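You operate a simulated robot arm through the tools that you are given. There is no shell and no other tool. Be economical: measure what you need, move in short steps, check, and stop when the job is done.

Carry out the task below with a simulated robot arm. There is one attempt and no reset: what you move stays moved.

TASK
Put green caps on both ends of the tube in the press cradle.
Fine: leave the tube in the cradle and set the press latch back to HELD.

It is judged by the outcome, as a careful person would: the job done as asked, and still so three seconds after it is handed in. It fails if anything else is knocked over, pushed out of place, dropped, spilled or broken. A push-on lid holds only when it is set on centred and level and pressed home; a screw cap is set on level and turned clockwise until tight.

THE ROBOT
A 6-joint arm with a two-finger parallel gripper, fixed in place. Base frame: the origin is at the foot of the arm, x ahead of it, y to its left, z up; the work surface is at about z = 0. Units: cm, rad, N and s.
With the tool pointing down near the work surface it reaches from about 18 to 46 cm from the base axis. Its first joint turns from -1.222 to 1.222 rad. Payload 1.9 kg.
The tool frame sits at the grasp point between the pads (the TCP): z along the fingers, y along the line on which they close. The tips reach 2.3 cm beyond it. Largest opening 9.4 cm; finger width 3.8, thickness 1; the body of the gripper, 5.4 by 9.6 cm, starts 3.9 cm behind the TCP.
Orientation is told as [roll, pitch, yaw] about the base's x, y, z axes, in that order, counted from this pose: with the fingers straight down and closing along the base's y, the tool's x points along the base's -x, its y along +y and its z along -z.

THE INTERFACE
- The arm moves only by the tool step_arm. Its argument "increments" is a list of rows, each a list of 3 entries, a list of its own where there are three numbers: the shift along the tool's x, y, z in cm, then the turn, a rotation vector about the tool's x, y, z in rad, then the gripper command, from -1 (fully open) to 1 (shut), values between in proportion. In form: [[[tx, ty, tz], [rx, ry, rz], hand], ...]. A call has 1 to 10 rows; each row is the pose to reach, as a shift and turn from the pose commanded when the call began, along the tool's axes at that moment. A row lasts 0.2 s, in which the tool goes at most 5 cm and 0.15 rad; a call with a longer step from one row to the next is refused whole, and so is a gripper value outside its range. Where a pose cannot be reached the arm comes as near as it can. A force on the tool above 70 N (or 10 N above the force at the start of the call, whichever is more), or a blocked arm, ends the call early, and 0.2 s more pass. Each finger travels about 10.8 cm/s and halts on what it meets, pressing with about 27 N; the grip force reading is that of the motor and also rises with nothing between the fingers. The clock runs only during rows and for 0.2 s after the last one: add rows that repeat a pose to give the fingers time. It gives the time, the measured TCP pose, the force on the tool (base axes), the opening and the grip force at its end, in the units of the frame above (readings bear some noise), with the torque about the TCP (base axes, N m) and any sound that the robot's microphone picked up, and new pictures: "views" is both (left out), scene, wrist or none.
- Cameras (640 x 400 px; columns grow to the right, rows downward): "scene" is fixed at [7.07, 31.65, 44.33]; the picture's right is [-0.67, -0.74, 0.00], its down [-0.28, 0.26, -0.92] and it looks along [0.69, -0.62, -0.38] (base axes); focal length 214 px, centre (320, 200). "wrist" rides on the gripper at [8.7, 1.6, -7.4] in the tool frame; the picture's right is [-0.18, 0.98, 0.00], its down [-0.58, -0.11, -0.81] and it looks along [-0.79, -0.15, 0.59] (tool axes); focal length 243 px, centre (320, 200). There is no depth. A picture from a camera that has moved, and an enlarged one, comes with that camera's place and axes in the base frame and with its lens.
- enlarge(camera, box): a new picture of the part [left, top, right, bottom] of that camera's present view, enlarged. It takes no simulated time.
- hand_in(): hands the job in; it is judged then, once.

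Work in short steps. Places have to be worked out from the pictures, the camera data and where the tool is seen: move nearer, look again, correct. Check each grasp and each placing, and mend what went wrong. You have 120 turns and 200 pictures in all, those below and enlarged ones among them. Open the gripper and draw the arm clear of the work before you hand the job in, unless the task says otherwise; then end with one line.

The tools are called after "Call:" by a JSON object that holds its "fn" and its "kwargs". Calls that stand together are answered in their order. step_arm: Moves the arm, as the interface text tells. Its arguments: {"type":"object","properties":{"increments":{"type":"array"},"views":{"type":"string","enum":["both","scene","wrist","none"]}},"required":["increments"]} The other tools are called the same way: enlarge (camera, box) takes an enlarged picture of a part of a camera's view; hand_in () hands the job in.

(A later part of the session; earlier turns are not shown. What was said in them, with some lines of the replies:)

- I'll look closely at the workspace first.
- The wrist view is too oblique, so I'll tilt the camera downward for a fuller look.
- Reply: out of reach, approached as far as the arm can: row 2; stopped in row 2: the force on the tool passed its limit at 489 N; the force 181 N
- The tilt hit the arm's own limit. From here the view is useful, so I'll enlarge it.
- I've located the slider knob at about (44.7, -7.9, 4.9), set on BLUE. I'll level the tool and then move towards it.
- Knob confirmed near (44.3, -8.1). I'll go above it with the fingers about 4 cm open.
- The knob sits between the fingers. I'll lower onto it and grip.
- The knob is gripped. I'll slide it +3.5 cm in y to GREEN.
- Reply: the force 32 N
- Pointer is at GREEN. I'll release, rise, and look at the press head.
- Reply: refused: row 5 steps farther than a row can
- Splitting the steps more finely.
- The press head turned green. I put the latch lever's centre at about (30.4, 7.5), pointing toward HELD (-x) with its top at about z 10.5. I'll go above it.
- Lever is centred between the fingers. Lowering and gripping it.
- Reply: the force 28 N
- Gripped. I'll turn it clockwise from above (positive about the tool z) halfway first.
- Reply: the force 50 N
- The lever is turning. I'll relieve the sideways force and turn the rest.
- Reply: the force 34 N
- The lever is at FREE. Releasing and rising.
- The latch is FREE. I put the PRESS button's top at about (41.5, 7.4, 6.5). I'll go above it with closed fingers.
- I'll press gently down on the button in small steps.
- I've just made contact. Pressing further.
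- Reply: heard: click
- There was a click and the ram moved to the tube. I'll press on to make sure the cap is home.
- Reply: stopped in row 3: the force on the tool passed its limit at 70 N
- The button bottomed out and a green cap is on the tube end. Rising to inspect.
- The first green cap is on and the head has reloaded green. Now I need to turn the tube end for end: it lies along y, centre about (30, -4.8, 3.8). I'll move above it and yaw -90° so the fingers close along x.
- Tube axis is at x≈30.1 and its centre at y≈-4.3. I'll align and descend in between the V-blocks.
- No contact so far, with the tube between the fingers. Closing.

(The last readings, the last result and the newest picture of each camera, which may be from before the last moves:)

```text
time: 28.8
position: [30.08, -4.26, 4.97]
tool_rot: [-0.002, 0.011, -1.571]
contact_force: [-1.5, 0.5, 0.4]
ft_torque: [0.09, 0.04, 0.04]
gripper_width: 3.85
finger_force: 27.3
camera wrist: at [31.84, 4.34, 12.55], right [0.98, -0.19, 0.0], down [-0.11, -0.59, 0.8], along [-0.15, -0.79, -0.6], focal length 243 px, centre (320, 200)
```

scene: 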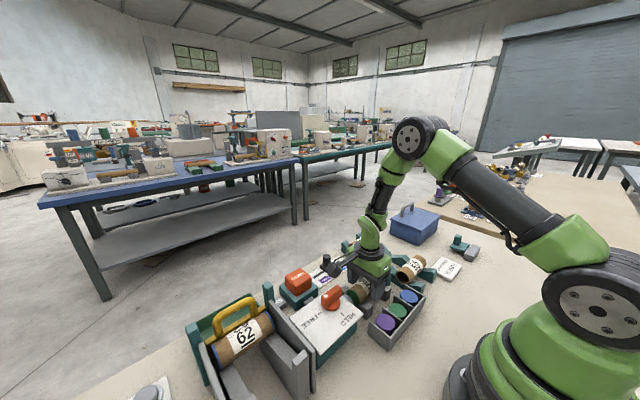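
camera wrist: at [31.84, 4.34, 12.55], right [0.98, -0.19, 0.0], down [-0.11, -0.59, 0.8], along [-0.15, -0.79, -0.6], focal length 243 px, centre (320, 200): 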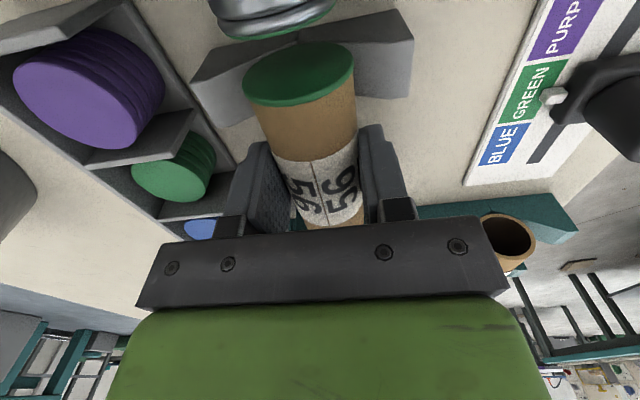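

Gripped at 3.85 cm. Lifting straight up.

Call:
{"fn": "step_arm", "kwargs": {"increments": [[[0, 0, -1], [0, 0, 0], 0.4], [[0, 0, -3], [0, 0, 0], 0.4], [[0, 0, -6], [0, 0, 0], 0.4], [[0, 0, -9], [0, 0, 0], 0.4], [[0, 0, -12], [0, 0, 0], 0.4], [[0, 0, -12], [0, 0, 0], 0.4]], "views": "both"}}

```text
time: 30.2
position: [30.19, -4.34, 17.21]
tool_rot: [0.0, 0.011, -1.574]
contact_force: [-1.0, 0.4, -0.4]
ft_torque: [-0.04, -0.01, -0.02]
gripper_width: 3.84
finger_force: 27.1
camera wrist: at [31.88, 4.24, 24.67], right [0.98, -0.19, 0.0], down [-0.11, -0.59, 0.8], along [-0.15, -0.79, -0.6], focal length 243 px, centre (320, 200)
```

scene: 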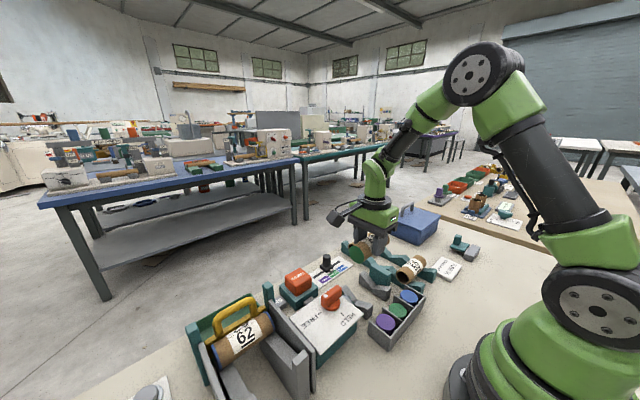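
wrist: 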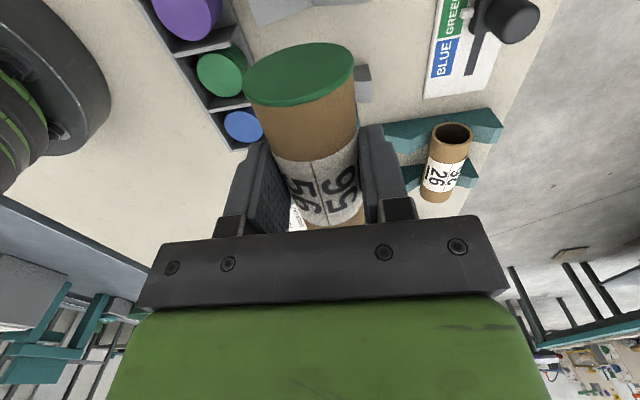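

The tube is held level. Rotating it 180° in place (yaw to +90°).

Call:
{"fn": "step_arm", "kwargs": {"increments": [[[0, 0, 0], [0, 0, -0.15], 0.4], [[0, 0, 0], [0, 0, -0.3], 0.4], [[0, 0, 0], [0, 0, -0.45], 0.4], [[0, 0, 0], [0, 0, -0.6], 0.4], [[0, 0, 0], [0, 0, -0.75], 0.4], [[0, 0, 0], [0, 0, -0.9], 0.4], [[0, 0, 0], [0, 0, -1.05], 0.4], [[0, 0, 0], [0, 0, -1.2], 0.4], [[0, 0, 0], [0, 0, -1.35], 0.4], [[0, 0, 0], [0, 0, -1.5], 0.4]], "views": "none"}}

Call:
{"fn": "step_arm", "kwargs": {"increments": [[[0, 0, 0], [0, 0, -0.15], 0.4], [[0, 0, 0], [0, 0, -0.3], 0.4], [[0, 0, 0], [0, 0, -0.45], 0.4], [[0, 0, 0], [0, 0, -0.6], 0.4], [[0, 0, 0], [0, 0, -0.75], 0.4], [[0, 0, 0], [0, 0, -0.9], 0.4], [[0, 0, 0], [0, 0, -1.05], 0.4], [[0, 0, 0], [0, 0, -1.2], 0.4], [[0, 0, 0], [0, 0, -1.35], 0.4], [[0, 0, 0], [0, 0, -1.5], 0.4]], "views": "none"}}

Call:
{"fn": "step_arm", "kwargs": {"increments": [[[0, 0, 0], [0, 0, -0.141], 0.4], [[0, 0, 0], [0, 0, -0.141], 0.4]], "views": "both"}}

```text
time: 32.4
position: [30.05, -4.39, 17.04]
tool_rot: [0.01, 0.002, -0.071]
contact_force: [-0.2, -0.3, -0.4]
ft_torque: [0.02, 0.03, -0.01]
gripper_width: 3.83
finger_force: 26.8
```

```text
time: 34.6
position: [30.05, -4.51, 17.02]
tool_rot: [0.002, -0.011, 1.432]
contact_force: [-0.5, 0.1, -0.7]
ft_torque: [-0.02, 0.05, -0.01]
gripper_width: 3.85
finger_force: 27.2
```

```text
time: 35.2
position: [30.21, -4.43, 17.11]
tool_rot: [0.0, -0.011, 1.569]
contact_force: [0.4, -0.4, 0.3]
ft_torque: [-0.02, -0.01, -0.04]
gripper_width: 3.83
finger_force: 26.7
camera wrist: at [28.62, -13.1, 24.41], right [-0.98, 0.18, 0.0], down [0.11, 0.57, 0.81], along [0.15, 0.8, -0.58], focal length 243 px, centre (320, 200)
```

scene: 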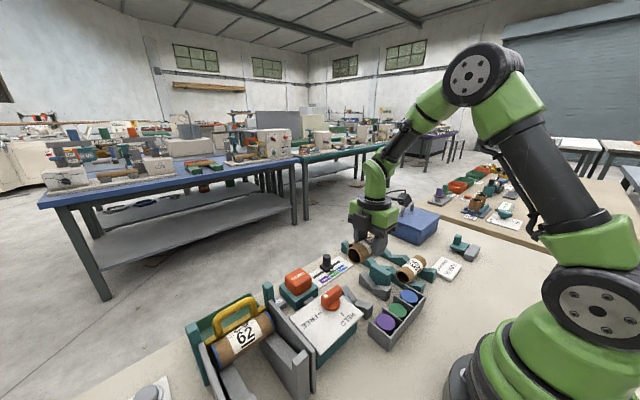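
wrist: 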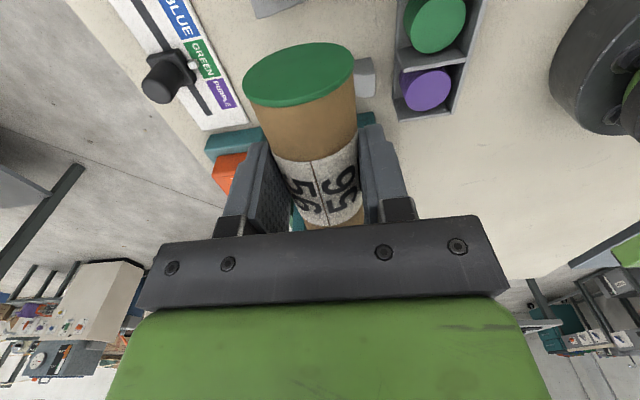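

The turned tube is level. To clear the stop I'll shift +0.5 in y and lower partway, then check.

Call:
{"fn": "step_arm", "kwargs": {"increments": [[[-0.5, 0, 2], [0, 0, 0], 0.4], [[-0.5, 0, 5], [0, 0, 0], 0.4], [[-0.5, 0, 8], [0, 0, 0], 0.4], [[-0.5, 0, 8], [0, 0, 0], 0.4]], "views": "both"}}

Call:
{"fn": "enlarge", "kwargs": {"camera": "scene", "box": [300, 220, 460, 340]}}

Call:
{"fn": "enlarge", "kwargs": {"camera": "wrist", "box": [180, 0, 420, 150]}}

```text
time: 36.2
position: [30.11, -3.83, 8.95]
tool_rot: [-0.002, -0.012, 1.569]
contact_force: [-0.2, 0.7, 0.6]
ft_torque: [0.01, -0.01, 0.03]
gripper_width: 3.83
finger_force: 27.3
camera wrist: at [28.61, -12.48, 16.39], right [-0.98, 0.19, 0.0], down [0.11, 0.57, 0.81], along [0.15, 0.8, -0.58], focal length 243 px, centre (320, 200)
```

scene: 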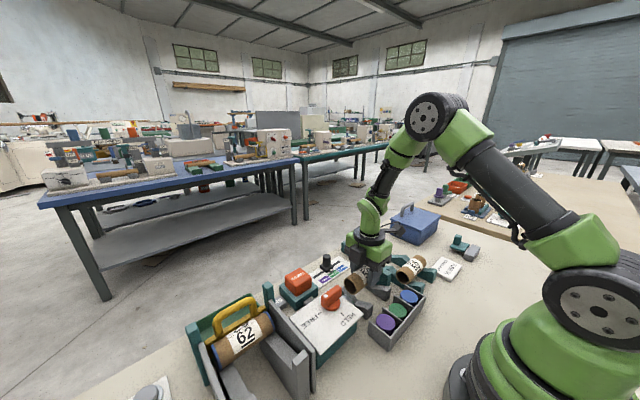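
wrist: 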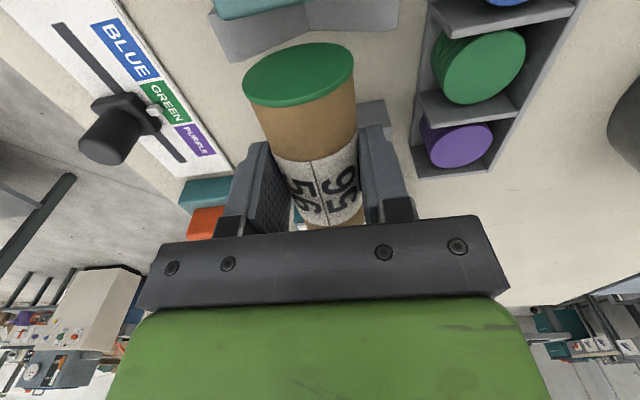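

```text
3.33 times, centred on (380, 280) of scene
camera zoom: at [7.07, 31.65, 44.33], right [-0.67, -0.74, 0.0], down [-0.28, 0.26, -0.92], along [0.69, -0.62, -0.38], focal length 715 px, centre (120, -67)
```

zoom: 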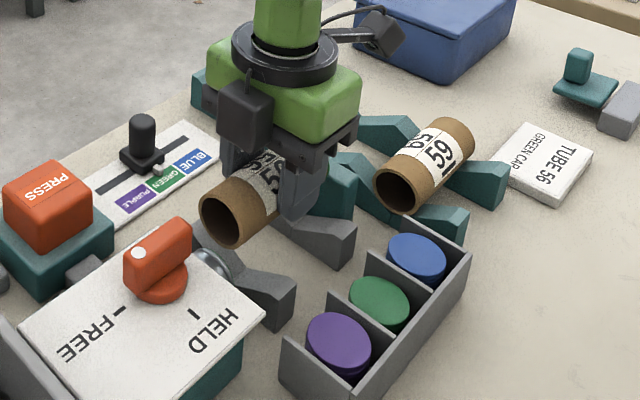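

```text
2.67 times, centred on (300, 75) of wrist
camera zoom: at [28.61, -12.48, 16.39], right [-0.98, 0.19, 0.0], down [0.11, 0.57, 0.81], along [0.15, 0.8, -0.58], focal length 647 px, centre (373, 533)
```

zoom: 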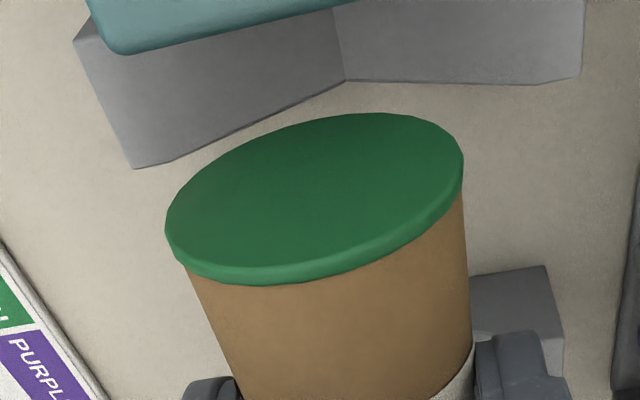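

The stop face is near y≈-9.5 and the capped end at about -8.7, so I'll shift -0.35 in y and lower to the grasp height.

Call:
{"fn": "step_arm", "kwargs": {"increments": [[[0.35, 0, 1.5], [0, 0, 0], 0.4], [[0.35, 0, 3], [0, 0, 0], 0.4], [[0.35, 0, 3.6], [0, 0, 0], 0.4], [[0.35, 0, 3.9], [0, 0, 0], 0.4], [[0.35, 0, 3.9], [0, 0, 0], 0.4]], "views": "both"}}

Call:
{"fn": "enlarge", "kwargs": {"camera": "scene", "box": [300, 220, 460, 340]}}

```text
time: 37.4
position: [30.12, -4.11, 5.0]
tool_rot: [-0.001, -0.011, 1.569]
contact_force: [0.1, 0.2, 0.0]
ft_torque: [-0.01, 0.01, -0.03]
gripper_width: 3.81
finger_force: 27.0
camera wrist: at [28.61, -12.83, 12.49], right [-0.98, 0.19, 0.0], down [0.11, 0.57, 0.81], along [0.15, 0.8, -0.58], focal length 243 px, centre (320, 200)
```

scene: 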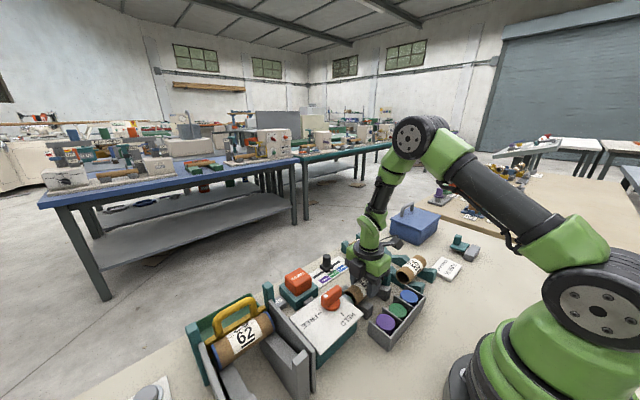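
wrist: 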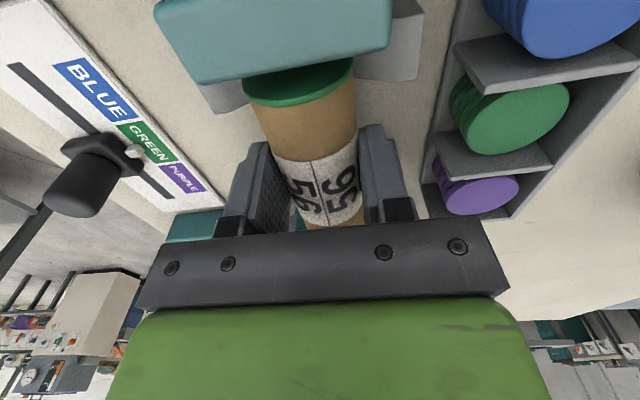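

```text
3.33 times, centred on (380, 280) of scene
camera zoom: at [7.07, 31.65, 44.33], right [-0.67, -0.74, 0.0], down [-0.28, 0.26, -0.92], along [0.69, -0.62, -0.38], focal length 715 px, centre (120, -67)
```

zoom: 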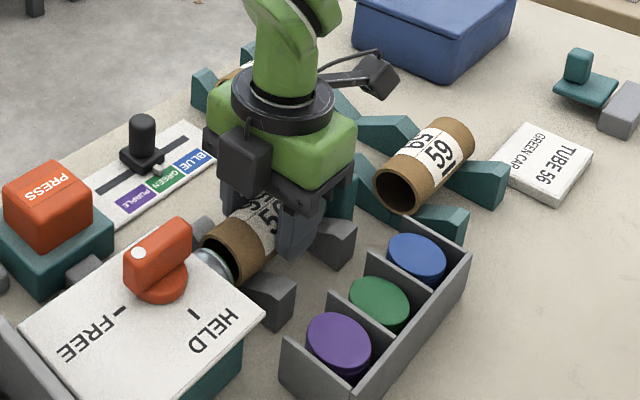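

Lowering slightly to seat it and sliding gently toward the stop.

Call:
{"fn": "step_arm", "kwargs": {"increments": [[[0, 0, 0.1], [0, 0, 0], 0.4], [[0.2, 0, 0.1], [0, 0, 0], 0.4], [[0.35, 0, 0.1], [0, 0, 0], 0.4], [[0.35, 0, 0.1], [0, 0, 0], 0.4]], "views": "wrist"}}

```text
time: 38.4
position: [30.04, -4.47, 4.96]
tool_rot: [0.002, -0.011, 1.567]
contact_force: [-10.0, 4.2, 15.4]
ft_torque: [-0.53, 0.17, -0.36]
gripper_width: 3.83
finger_force: 26.8
camera wrist: at [28.55, -13.22, 12.36], right [-0.98, 0.19, 0.0], down [0.11, 0.57, 0.81], along [0.15, 0.8, -0.58], focal length 243 px, centre (320, 200)
```

wrist: 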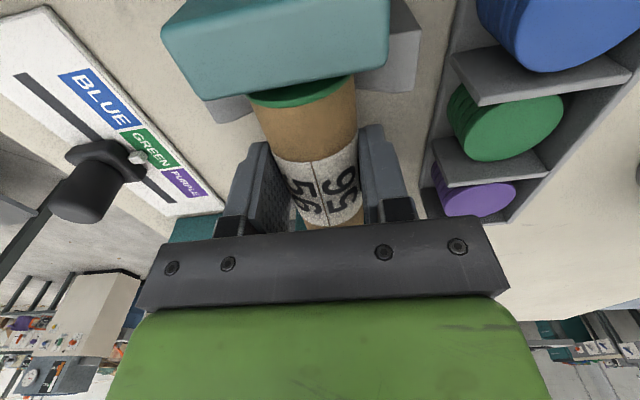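

Seated with 15 N upward. Release and lift away.

Call:
{"fn": "step_arm", "kwargs": {"increments": [[[0, 0, 0], [0, 0, 0], 0.1], [[0, 0, 0], [0, 0, 0], -0.2], [[0, 0, 0], [0, 0, 0], -0.2], [[0, 0, -3], [0, 0, 0], -0.2], [[0, 0, -7], [0, 0, 0], -0.2], [[0, 0, -11], [0, 0, 0], -0.2], [[0, 0, -14], [0, 0, 0], -0.2], [[0, 0, -14], [0, 0, 0], -0.2]], "views": "both"}}

Call:
{"fn": "enlarge", "kwargs": {"camera": "scene", "box": [260, 230, 440, 370]}}

Call:
{"fn": "enlarge", "kwargs": {"camera": "wrist", "box": [180, 0, 460, 180]}}

```text
time: 40.2
position: [29.99, -4.6, 19.08]
tool_rot: [0.0, -0.011, 1.569]
contact_force: [-0.1, 0.0, -0.8]
ft_torque: [0.0, -0.03, -0.01]
gripper_width: 5.64
finger_force: 0.0
camera wrist: at [28.55, -13.29, 26.41], right [-0.98, 0.19, 0.0], down [0.11, 0.57, 0.81], along [0.15, 0.8, -0.58], focal length 243 px, centre (320, 200)
```

scene: 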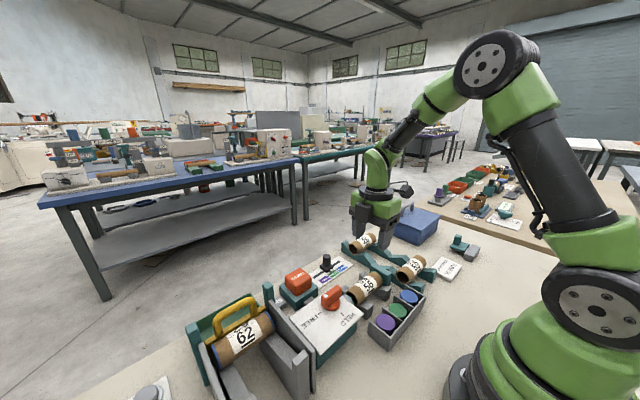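
wrist: 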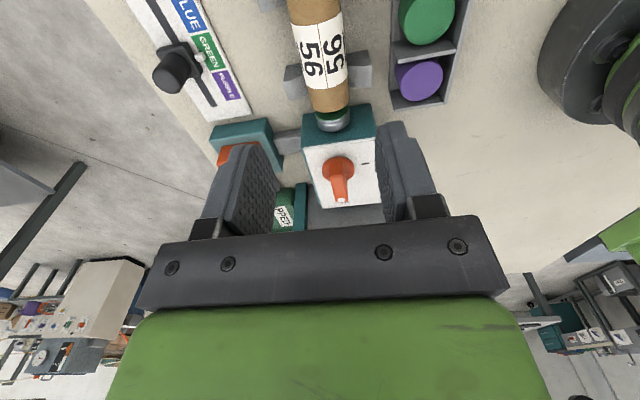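

```text
2.86 times, centred on (350, 300) of scene
camera zoom: at [7.07, 31.65, 44.33], right [-0.67, -0.74, 0.0], down [-0.28, 0.26, -0.92], along [0.69, -0.62, -0.38], focal length 613 px, centre (234, -86)
```

zoom: 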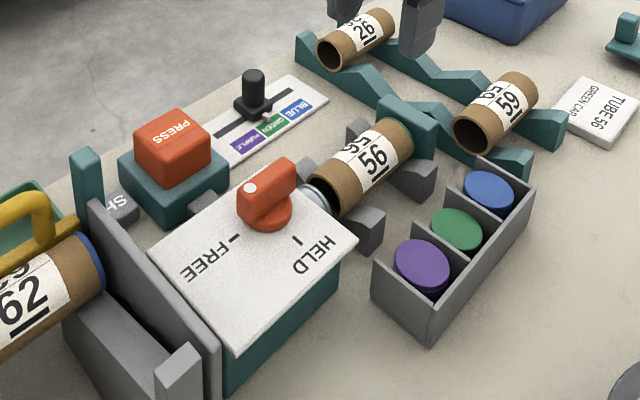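

```text
2.22 times, centred on (320, 90) of wrist
camera zoom: at [28.55, -13.29, 26.41], right [-0.98, 0.19, 0.0], down [0.11, 0.57, 0.81], along [0.15, 0.8, -0.58], focal length 539 px, centre (320, 444)
```

zoom: 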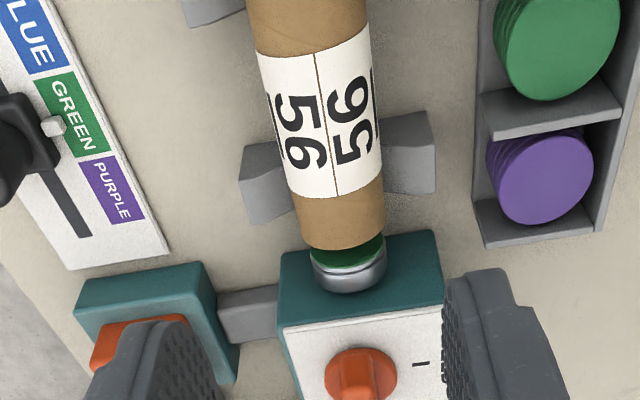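

The tube is seated with the capped end at the stop. I'll go back to the PRESS button.

Call:
{"fn": "step_arm", "kwargs": {"increments": [[[-1, -1, 0], [0, 0, 0.15], 0.3], [[-2, -2, 0], [0, 0, 0.3], 0.6], [[-3, -3, 0], [0, 0, 0.45], 1], [[-4, -4, 0], [0, 0, 0.6], 1], [[-5, -5, 0], [0, 0, 0.75], 1], [[-6, -6, 0], [0, 0, 0.9], 1], [[-8, -8, 0], [0, 0, 1.05], 1], [[-10, -9, 0], [0, 0, 1.2], 1], [[-12.2, -10, 0], [0, 0, 1.35], 1], [[-12.2, -11.4, 0], [0, 0, 1.5], 1]], "views": "none"}}

Call:
{"fn": "step_arm", "kwargs": {"increments": [[[0, 0, 3], [0, 0, 0.069], 1], [[0, 0, 6], [0, 0, 0.069], 1], [[0, 0, 8.5], [0, 0, 0.069], 1], [[0, 0, 8.5], [0, 0, 0.069], 1]], "views": "both"}}

```text
time: 42.4
position: [41.52, 7.68, 19.11]
tool_rot: [0.013, -0.001, 0.066]
contact_force: [0.1, 0.5, -0.3]
ft_torque: [0.01, 0.0, 0.03]
gripper_width: 0.0
finger_force: 26.8
```

```text
time: 43.4
position: [41.5, 7.79, 10.73]
tool_rot: [0.01, 0.0, 0.002]
contact_force: [0.1, -0.2, 0.5]
ft_torque: [-0.03, 0.0, -0.02]
gripper_width: 0.0
finger_force: 27.2
camera wrist: at [33.03, 9.17, 18.12], right [0.18, 0.98, 0.01], down [0.58, -0.12, 0.8], along [0.79, -0.14, -0.59], focal length 243 px, centre (320, 200)
```

scene: 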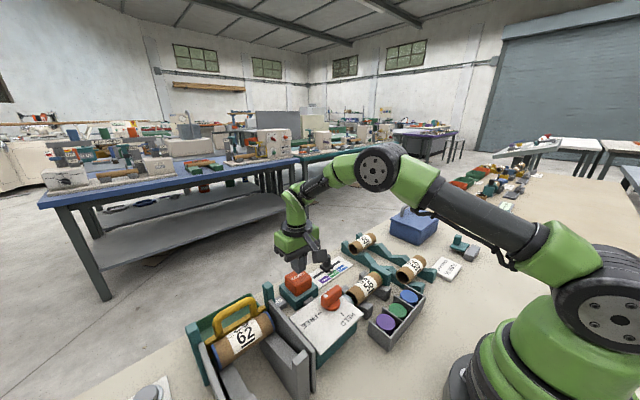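
wrist: 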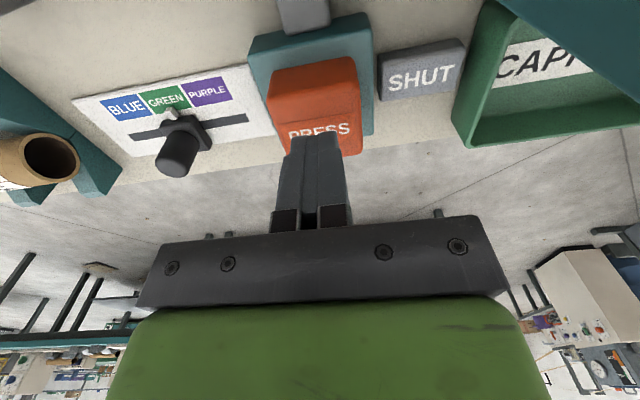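

Aligned as before, with the slider still at GREEN. Pressing to the same depth (z≈6.1).

Call:
{"fn": "step_arm", "kwargs": {"increments": [[[0, 0, 1.5], [0, 0, 0], 1], [[0, 0, 2.4], [0, 0, 0], 1], [[0, 0, 2.9], [0, 0, 0], 1], [[0, 0, 3.4], [0, 0, 0], 1], [[0, 0, 3.8], [0, 0, 0], 1], [[0, 0, 4.2], [0, 0, 0], 1], [[0, 0, 4.6], [0, 0, 0], 1], [[0, 0, 4.6], [0, 0, 0], 1]], "views": "none"}}

Call:
{"fn": "enlarge", "kwargs": {"camera": "scene", "box": [260, 230, 440, 370]}}

```text
time: 45.2
position: [41.56, 7.63, 6.12]
tool_rot: [0.01, 0.001, -0.001]
contact_force: [-6.4, -7.6, 20.6]
ft_torque: [-0.25, 0.26, 0.07]
gripper_width: 0.0
finger_force: 27.6
heard: click
```

```text
2.86 times, centred on (350, 300) of scene
camera zoom: at [7.06, 31.65, 44.34], right [-0.67, -0.74, 0.0], down [-0.28, 0.26, -0.92], along [0.69, -0.62, -0.38], focal length 613 px, centre (234, -86)
```

zoom: 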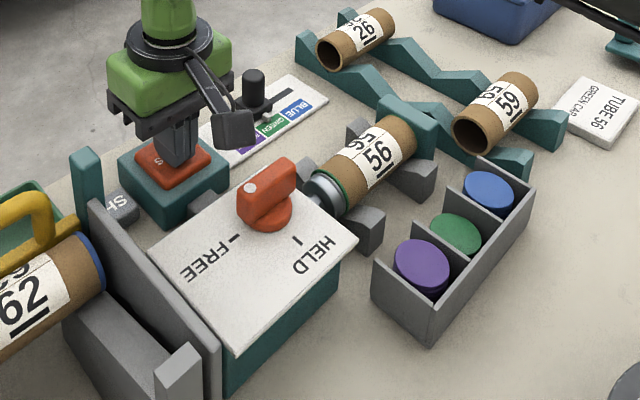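

Clicked. Rising, then moving back for a look.

Call:
{"fn": "step_arm", "kwargs": {"increments": [[[0, 0, -3], [0, 0, 0], 1], [[0, 0, -7], [0, 0, 0], 1], [[3, -1, -10], [0, 0, 0], 1], [[6, -2, -12], [0, 0, 0], 1], [[10, -3, -12], [0, 0, 0], 1], [[14, -4, -12], [0, 0, 0], 0], [[17, -5, -12], [0, 0, 0], 0], [[17, -5, -12], [0, 0, 0], 0]], "views": "wrist"}}

Call:
{"fn": "enlarge", "kwargs": {"camera": "scene", "box": [260, 230, 440, 370]}}

Call:
{"fn": "enlarge", "kwargs": {"camera": "wrist", "box": [150, 0, 430, 160]}}

```text
time: 47.0
position: [24.64, 2.53, 17.97]
tool_rot: [0.011, 0.0, 0.0]
contact_force: [0.7, 0.3, 0.2]
ft_torque: [0.01, 0.0, -0.01]
gripper_width: 4.71
finger_force: 0.0
camera wrist: at [16.08, 4.15, 25.53], right [0.18, 0.98, 0.01], down [0.58, -0.12, 0.81], along [0.79, -0.14, -0.59], focal length 243 px, centre (320, 200)
```

wrist: 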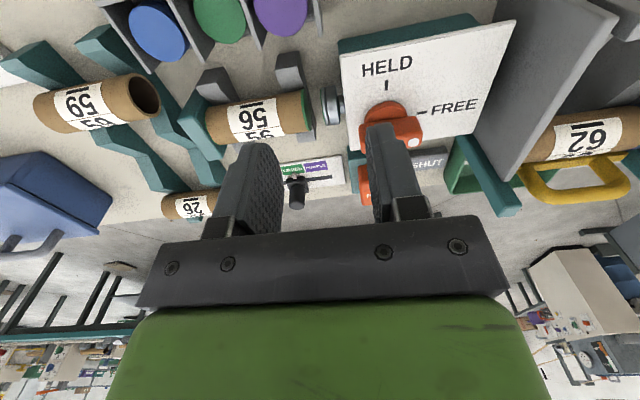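

```text
2.86 times, centred on (350, 300) of scene
camera zoom: at [7.06, 31.65, 44.33], right [-0.67, -0.74, 0.0], down [-0.28, 0.26, -0.92], along [0.69, -0.62, -0.38], focal length 613 px, centre (234, -86)
```

zoom: 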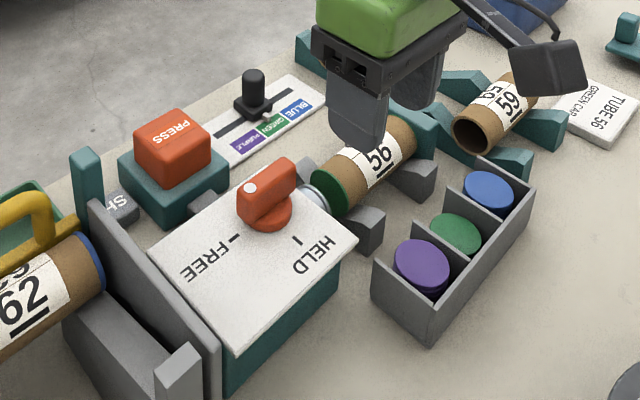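

```text
2.29 times, centred on (290, 80) of wrist
camera zoom: at [16.08, 4.15, 25.53], right [0.18, 0.98, 0.01], down [0.58, -0.12, 0.81], along [0.79, -0.14, -0.59], focal length 555 px, centre (389, 474)
```

zoom: 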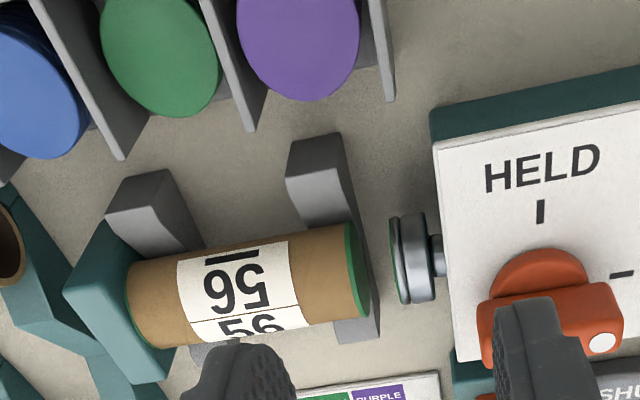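

Both ends carry green caps. Now the latch goes back: approach the lever with yaw -90° at (30.3, 7.45).

Call:
{"fn": "step_arm", "kwargs": {"increments": [[[-1, 1, 0], [0, 0, 0.15], 0], [[-2, 2, 0], [0, 0, 0.3], 0], [[-3, 3, 0], [0, 0, 0.45], 0], [[-4, 4, 0], [0, 0, 0.6], 0], [[-5.6, 4.9, 0], [0, 0, 0.75], 0], [[-5.6, 4.9, 0], [0, 0, 0.9], 0], [[-5.6, 4.9, 0], [0, 0, 1.05], 0], [[-5.6, 4.9, 0], [0, 0, 1.2], 0], [[-5.6, 4.9, 0], [0, 0, 1.35], 0], [[-5.6, 4.9, 0], [0, 0, 1.5], 0]], "views": "none"}}

Call:
{"fn": "step_arm", "kwargs": {"increments": [[[0, 0, 2], [0, 0, 0.07], 0], [[0, 0, 3.5], [0, 0, 0.07], 0], [[0, 0, 3.5], [0, 0, 0.07], 0]], "views": "wrist"}}

```text
time: 49.2
position: [30.17, 7.46, 18.03]
tool_rot: [0.002, 0.011, -1.504]
contact_force: [0.3, 0.0, -0.6]
ft_torque: [0.0, 0.01, -0.01]
gripper_width: 4.7
finger_force: 0.1
```

```text
time: 50.0
position: [30.19, 7.61, 14.5]
tool_rot: [0.0, 0.011, -1.57]
contact_force: [-0.1, 0.7, 0.5]
ft_torque: [0.02, 0.03, 0.01]
gripper_width: 4.71
finger_force: 0.1
camera wrist: at [31.88, 16.17, 22.06], right [0.98, -0.18, 0.0], down [-0.11, -0.59, 0.8], along [-0.15, -0.79, -0.6], focal length 243 px, centre (320, 200)
```

wrist: 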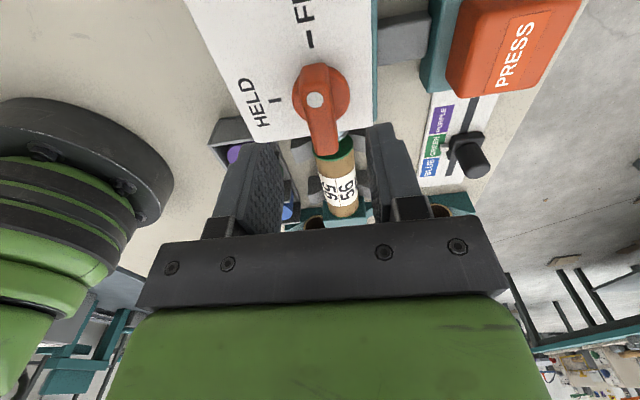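

Lever centred. Lower and grip.

Call:
{"fn": "step_arm", "kwargs": {"increments": [[[-0.1, 0, 2], [0, 0, 0], 0], [[-0.1, 0, 4], [0, 0, 0], 0], [[-0.1, 0, 4], [0, 0, 0], 0.4], [[-0.1, 0, 4], [0, 0, 0], 0.8], [[-0.1, 0, 4], [0, 0, 0], 0.8]], "views": "none"}}

Call:
{"fn": "step_arm", "kwargs": {"increments": [[[0, 0, 0], [0, 0, -0.15], 0.8], [[0, 0, 0], [0, 0, -0.3], 0.8], [[0, 0, 0], [0, 0, -0.45], 0.8], [[0, 0, 0], [0, 0, -0.6], 0.8], [[0, 0, 0], [0, 0, -0.75], 0.8]], "views": "wrist"}}

```text
time: 51.2
position: [30.27, 7.43, 10.42]
tool_rot: [-0.001, 0.009, -1.569]
contact_force: [10.8, 1.1, -18.2]
ft_torque: [0.76, -0.08, -0.01]
gripper_width: 1.59
finger_force: 45.1
```

```text
time: 52.4
position: [30.35, 7.47, 10.52]
tool_rot: [0.01, 0.006, -0.815]
contact_force: [29.9, 20.1, -27.0]
ft_torque: [0.2, 0.75, -0.05]
gripper_width: 1.65
finger_force: 44.7
camera wrist: at [25.59, 14.85, 18.13], right [0.84, 0.54, 0.01], down [0.32, -0.51, 0.8], along [0.44, -0.67, -0.6], focal length 243 px, centre (320, 200)
```

wrist: 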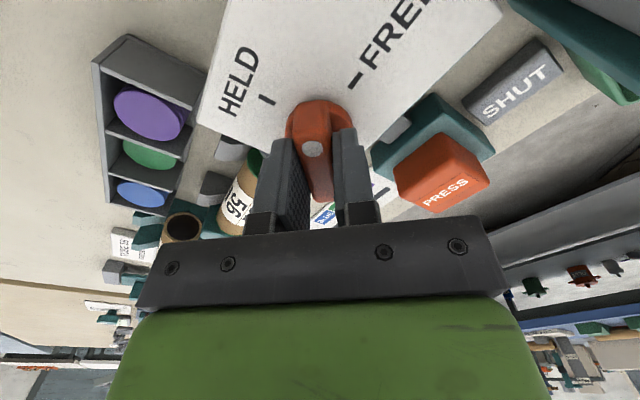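

Turning well. I'll relieve the force and finish the turn.

Call:
{"fn": "step_arm", "kwargs": {"increments": [[[0, 0.2, 0], [0, 0, -0.15], 0.8], [[0, 0.2, 0], [0, 0, -0.3], 0.8], [[0, 0.2, 0], [0, 0, -0.45], 0.8], [[0, 0.2, 0], [0, 0, -0.6], 0.8], [[0, 0.2, 0], [0, 0, -0.75], 0.8], [[0, 0.2, 0], [0, 0, -0.84], 0.8], [[0, 0.2, 0], [0, 0, -0.84], 0.8]], "views": "wrist"}}

```text
time: 54.0
position: [30.26, 7.56, 10.64]
tool_rot: [0.013, -0.001, 0.016]
contact_force: [3.9, 6.2, 23.2]
ft_torque: [-0.61, 0.28, -1.88]
gripper_width: 1.61
finger_force: 45.2
camera wrist: at [21.72, 9.0, 18.06], right [0.17, 0.99, 0.01], down [0.58, -0.11, 0.8], along [0.79, -0.13, -0.59], focal length 243 px, centre (320, 200)
```

wrist: 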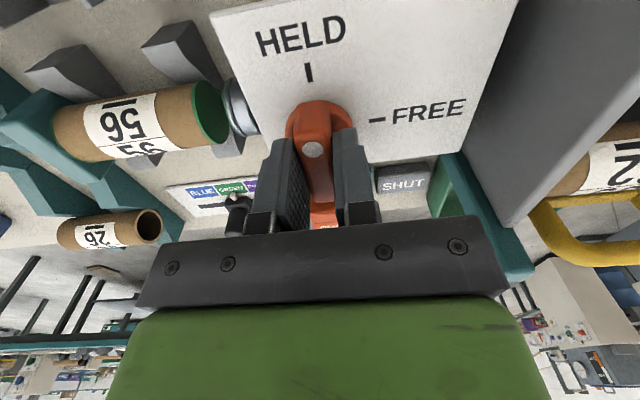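

At HELD and against its stop. Release, rise and retreat.

Call:
{"fn": "step_arm", "kwargs": {"increments": [[[0, 0, 0], [0, 0, 0], 0], [[0, 0, 0], [0, 0, 0], 0], [[0, 0, -3], [0, 0, 0], 0], [[0, 0, -6], [0, 0, 0], 0], [[2, -2, -9], [0, 0, 0], 0], [[5, -4, -11], [0, 0, 0], 0], [[7, -6, -12], [0, 0, 0], 0], [[8, -6, -12], [0, 0, 0], 0]], "views": "both"}}

Call:
{"fn": "enlarge", "kwargs": {"camera": "scene", "box": [260, 230, 440, 370]}}

Call:
{"fn": "enlarge", "kwargs": {"camera": "wrist", "box": [150, 0, 470, 200]}}

```text
time: 55.8
position: [22.37, 1.26, 22.36]
tool_rot: [0.01, 0.001, 0.021]
contact_force: [0.5, -0.4, 0.3]
ft_torque: [0.01, 0.02, 0.01]
gripper_width: 4.7
finger_force: 0.1
camera wrist: at [13.78, 2.64, 29.88], right [0.16, 0.99, 0.01], down [0.58, -0.11, 0.8], along [0.8, -0.13, -0.59], focal length 243 px, centre (320, 200)
```

scene: 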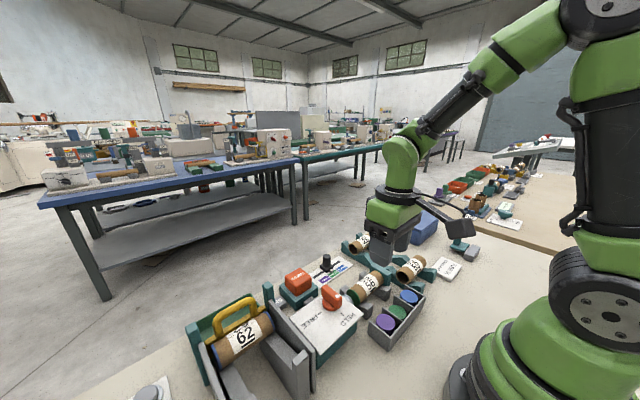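
wrist: 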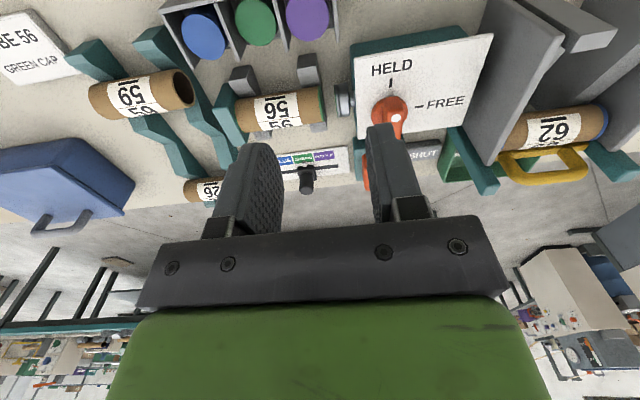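

```text
2.86 times, centred on (350, 300) of scene
camera zoom: at [7.07, 31.65, 44.33], right [-0.67, -0.74, 0.0], down [-0.28, 0.26, -0.92], along [0.69, -0.62, -0.38], focal length 613 px, centre (234, -86)
```

zoom: 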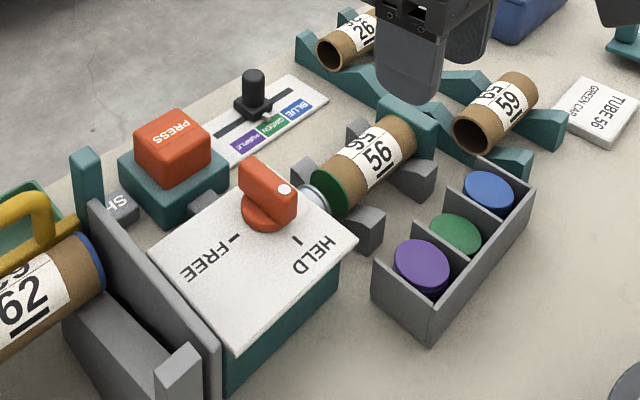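

```text
2.00 times, centred on (310, 100) of wrist
camera zoom: at [13.78, 2.64, 29.88], right [0.16, 0.99, 0.01], down [0.58, -0.11, 0.8], along [0.8, -0.13, -0.59], focal length 485 px, centre (340, 400)
```

zoom: 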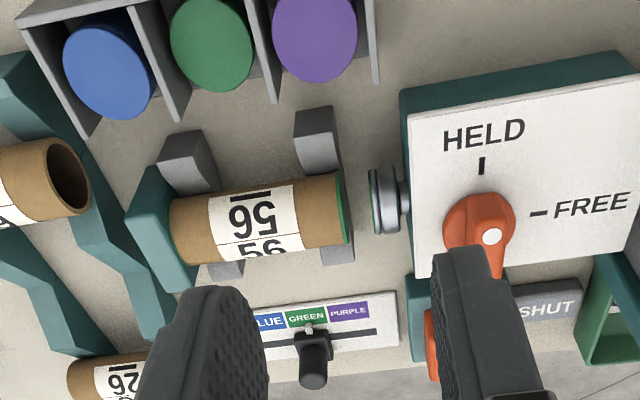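

The tube has green caps on both ends and sits in the cradle, the latch is at HELD, and the arm is clear. Handing in.

Call:
{"fn": "hand_in", "kwargs": {}}

```text
The job is handed in.
```

Tube 56 now has a green cap pressed onto each end and is back in the press cradle, with the latch at HELD; the colour slider is still on GREEN (it started on BLUE), and nothing else was disturbed.
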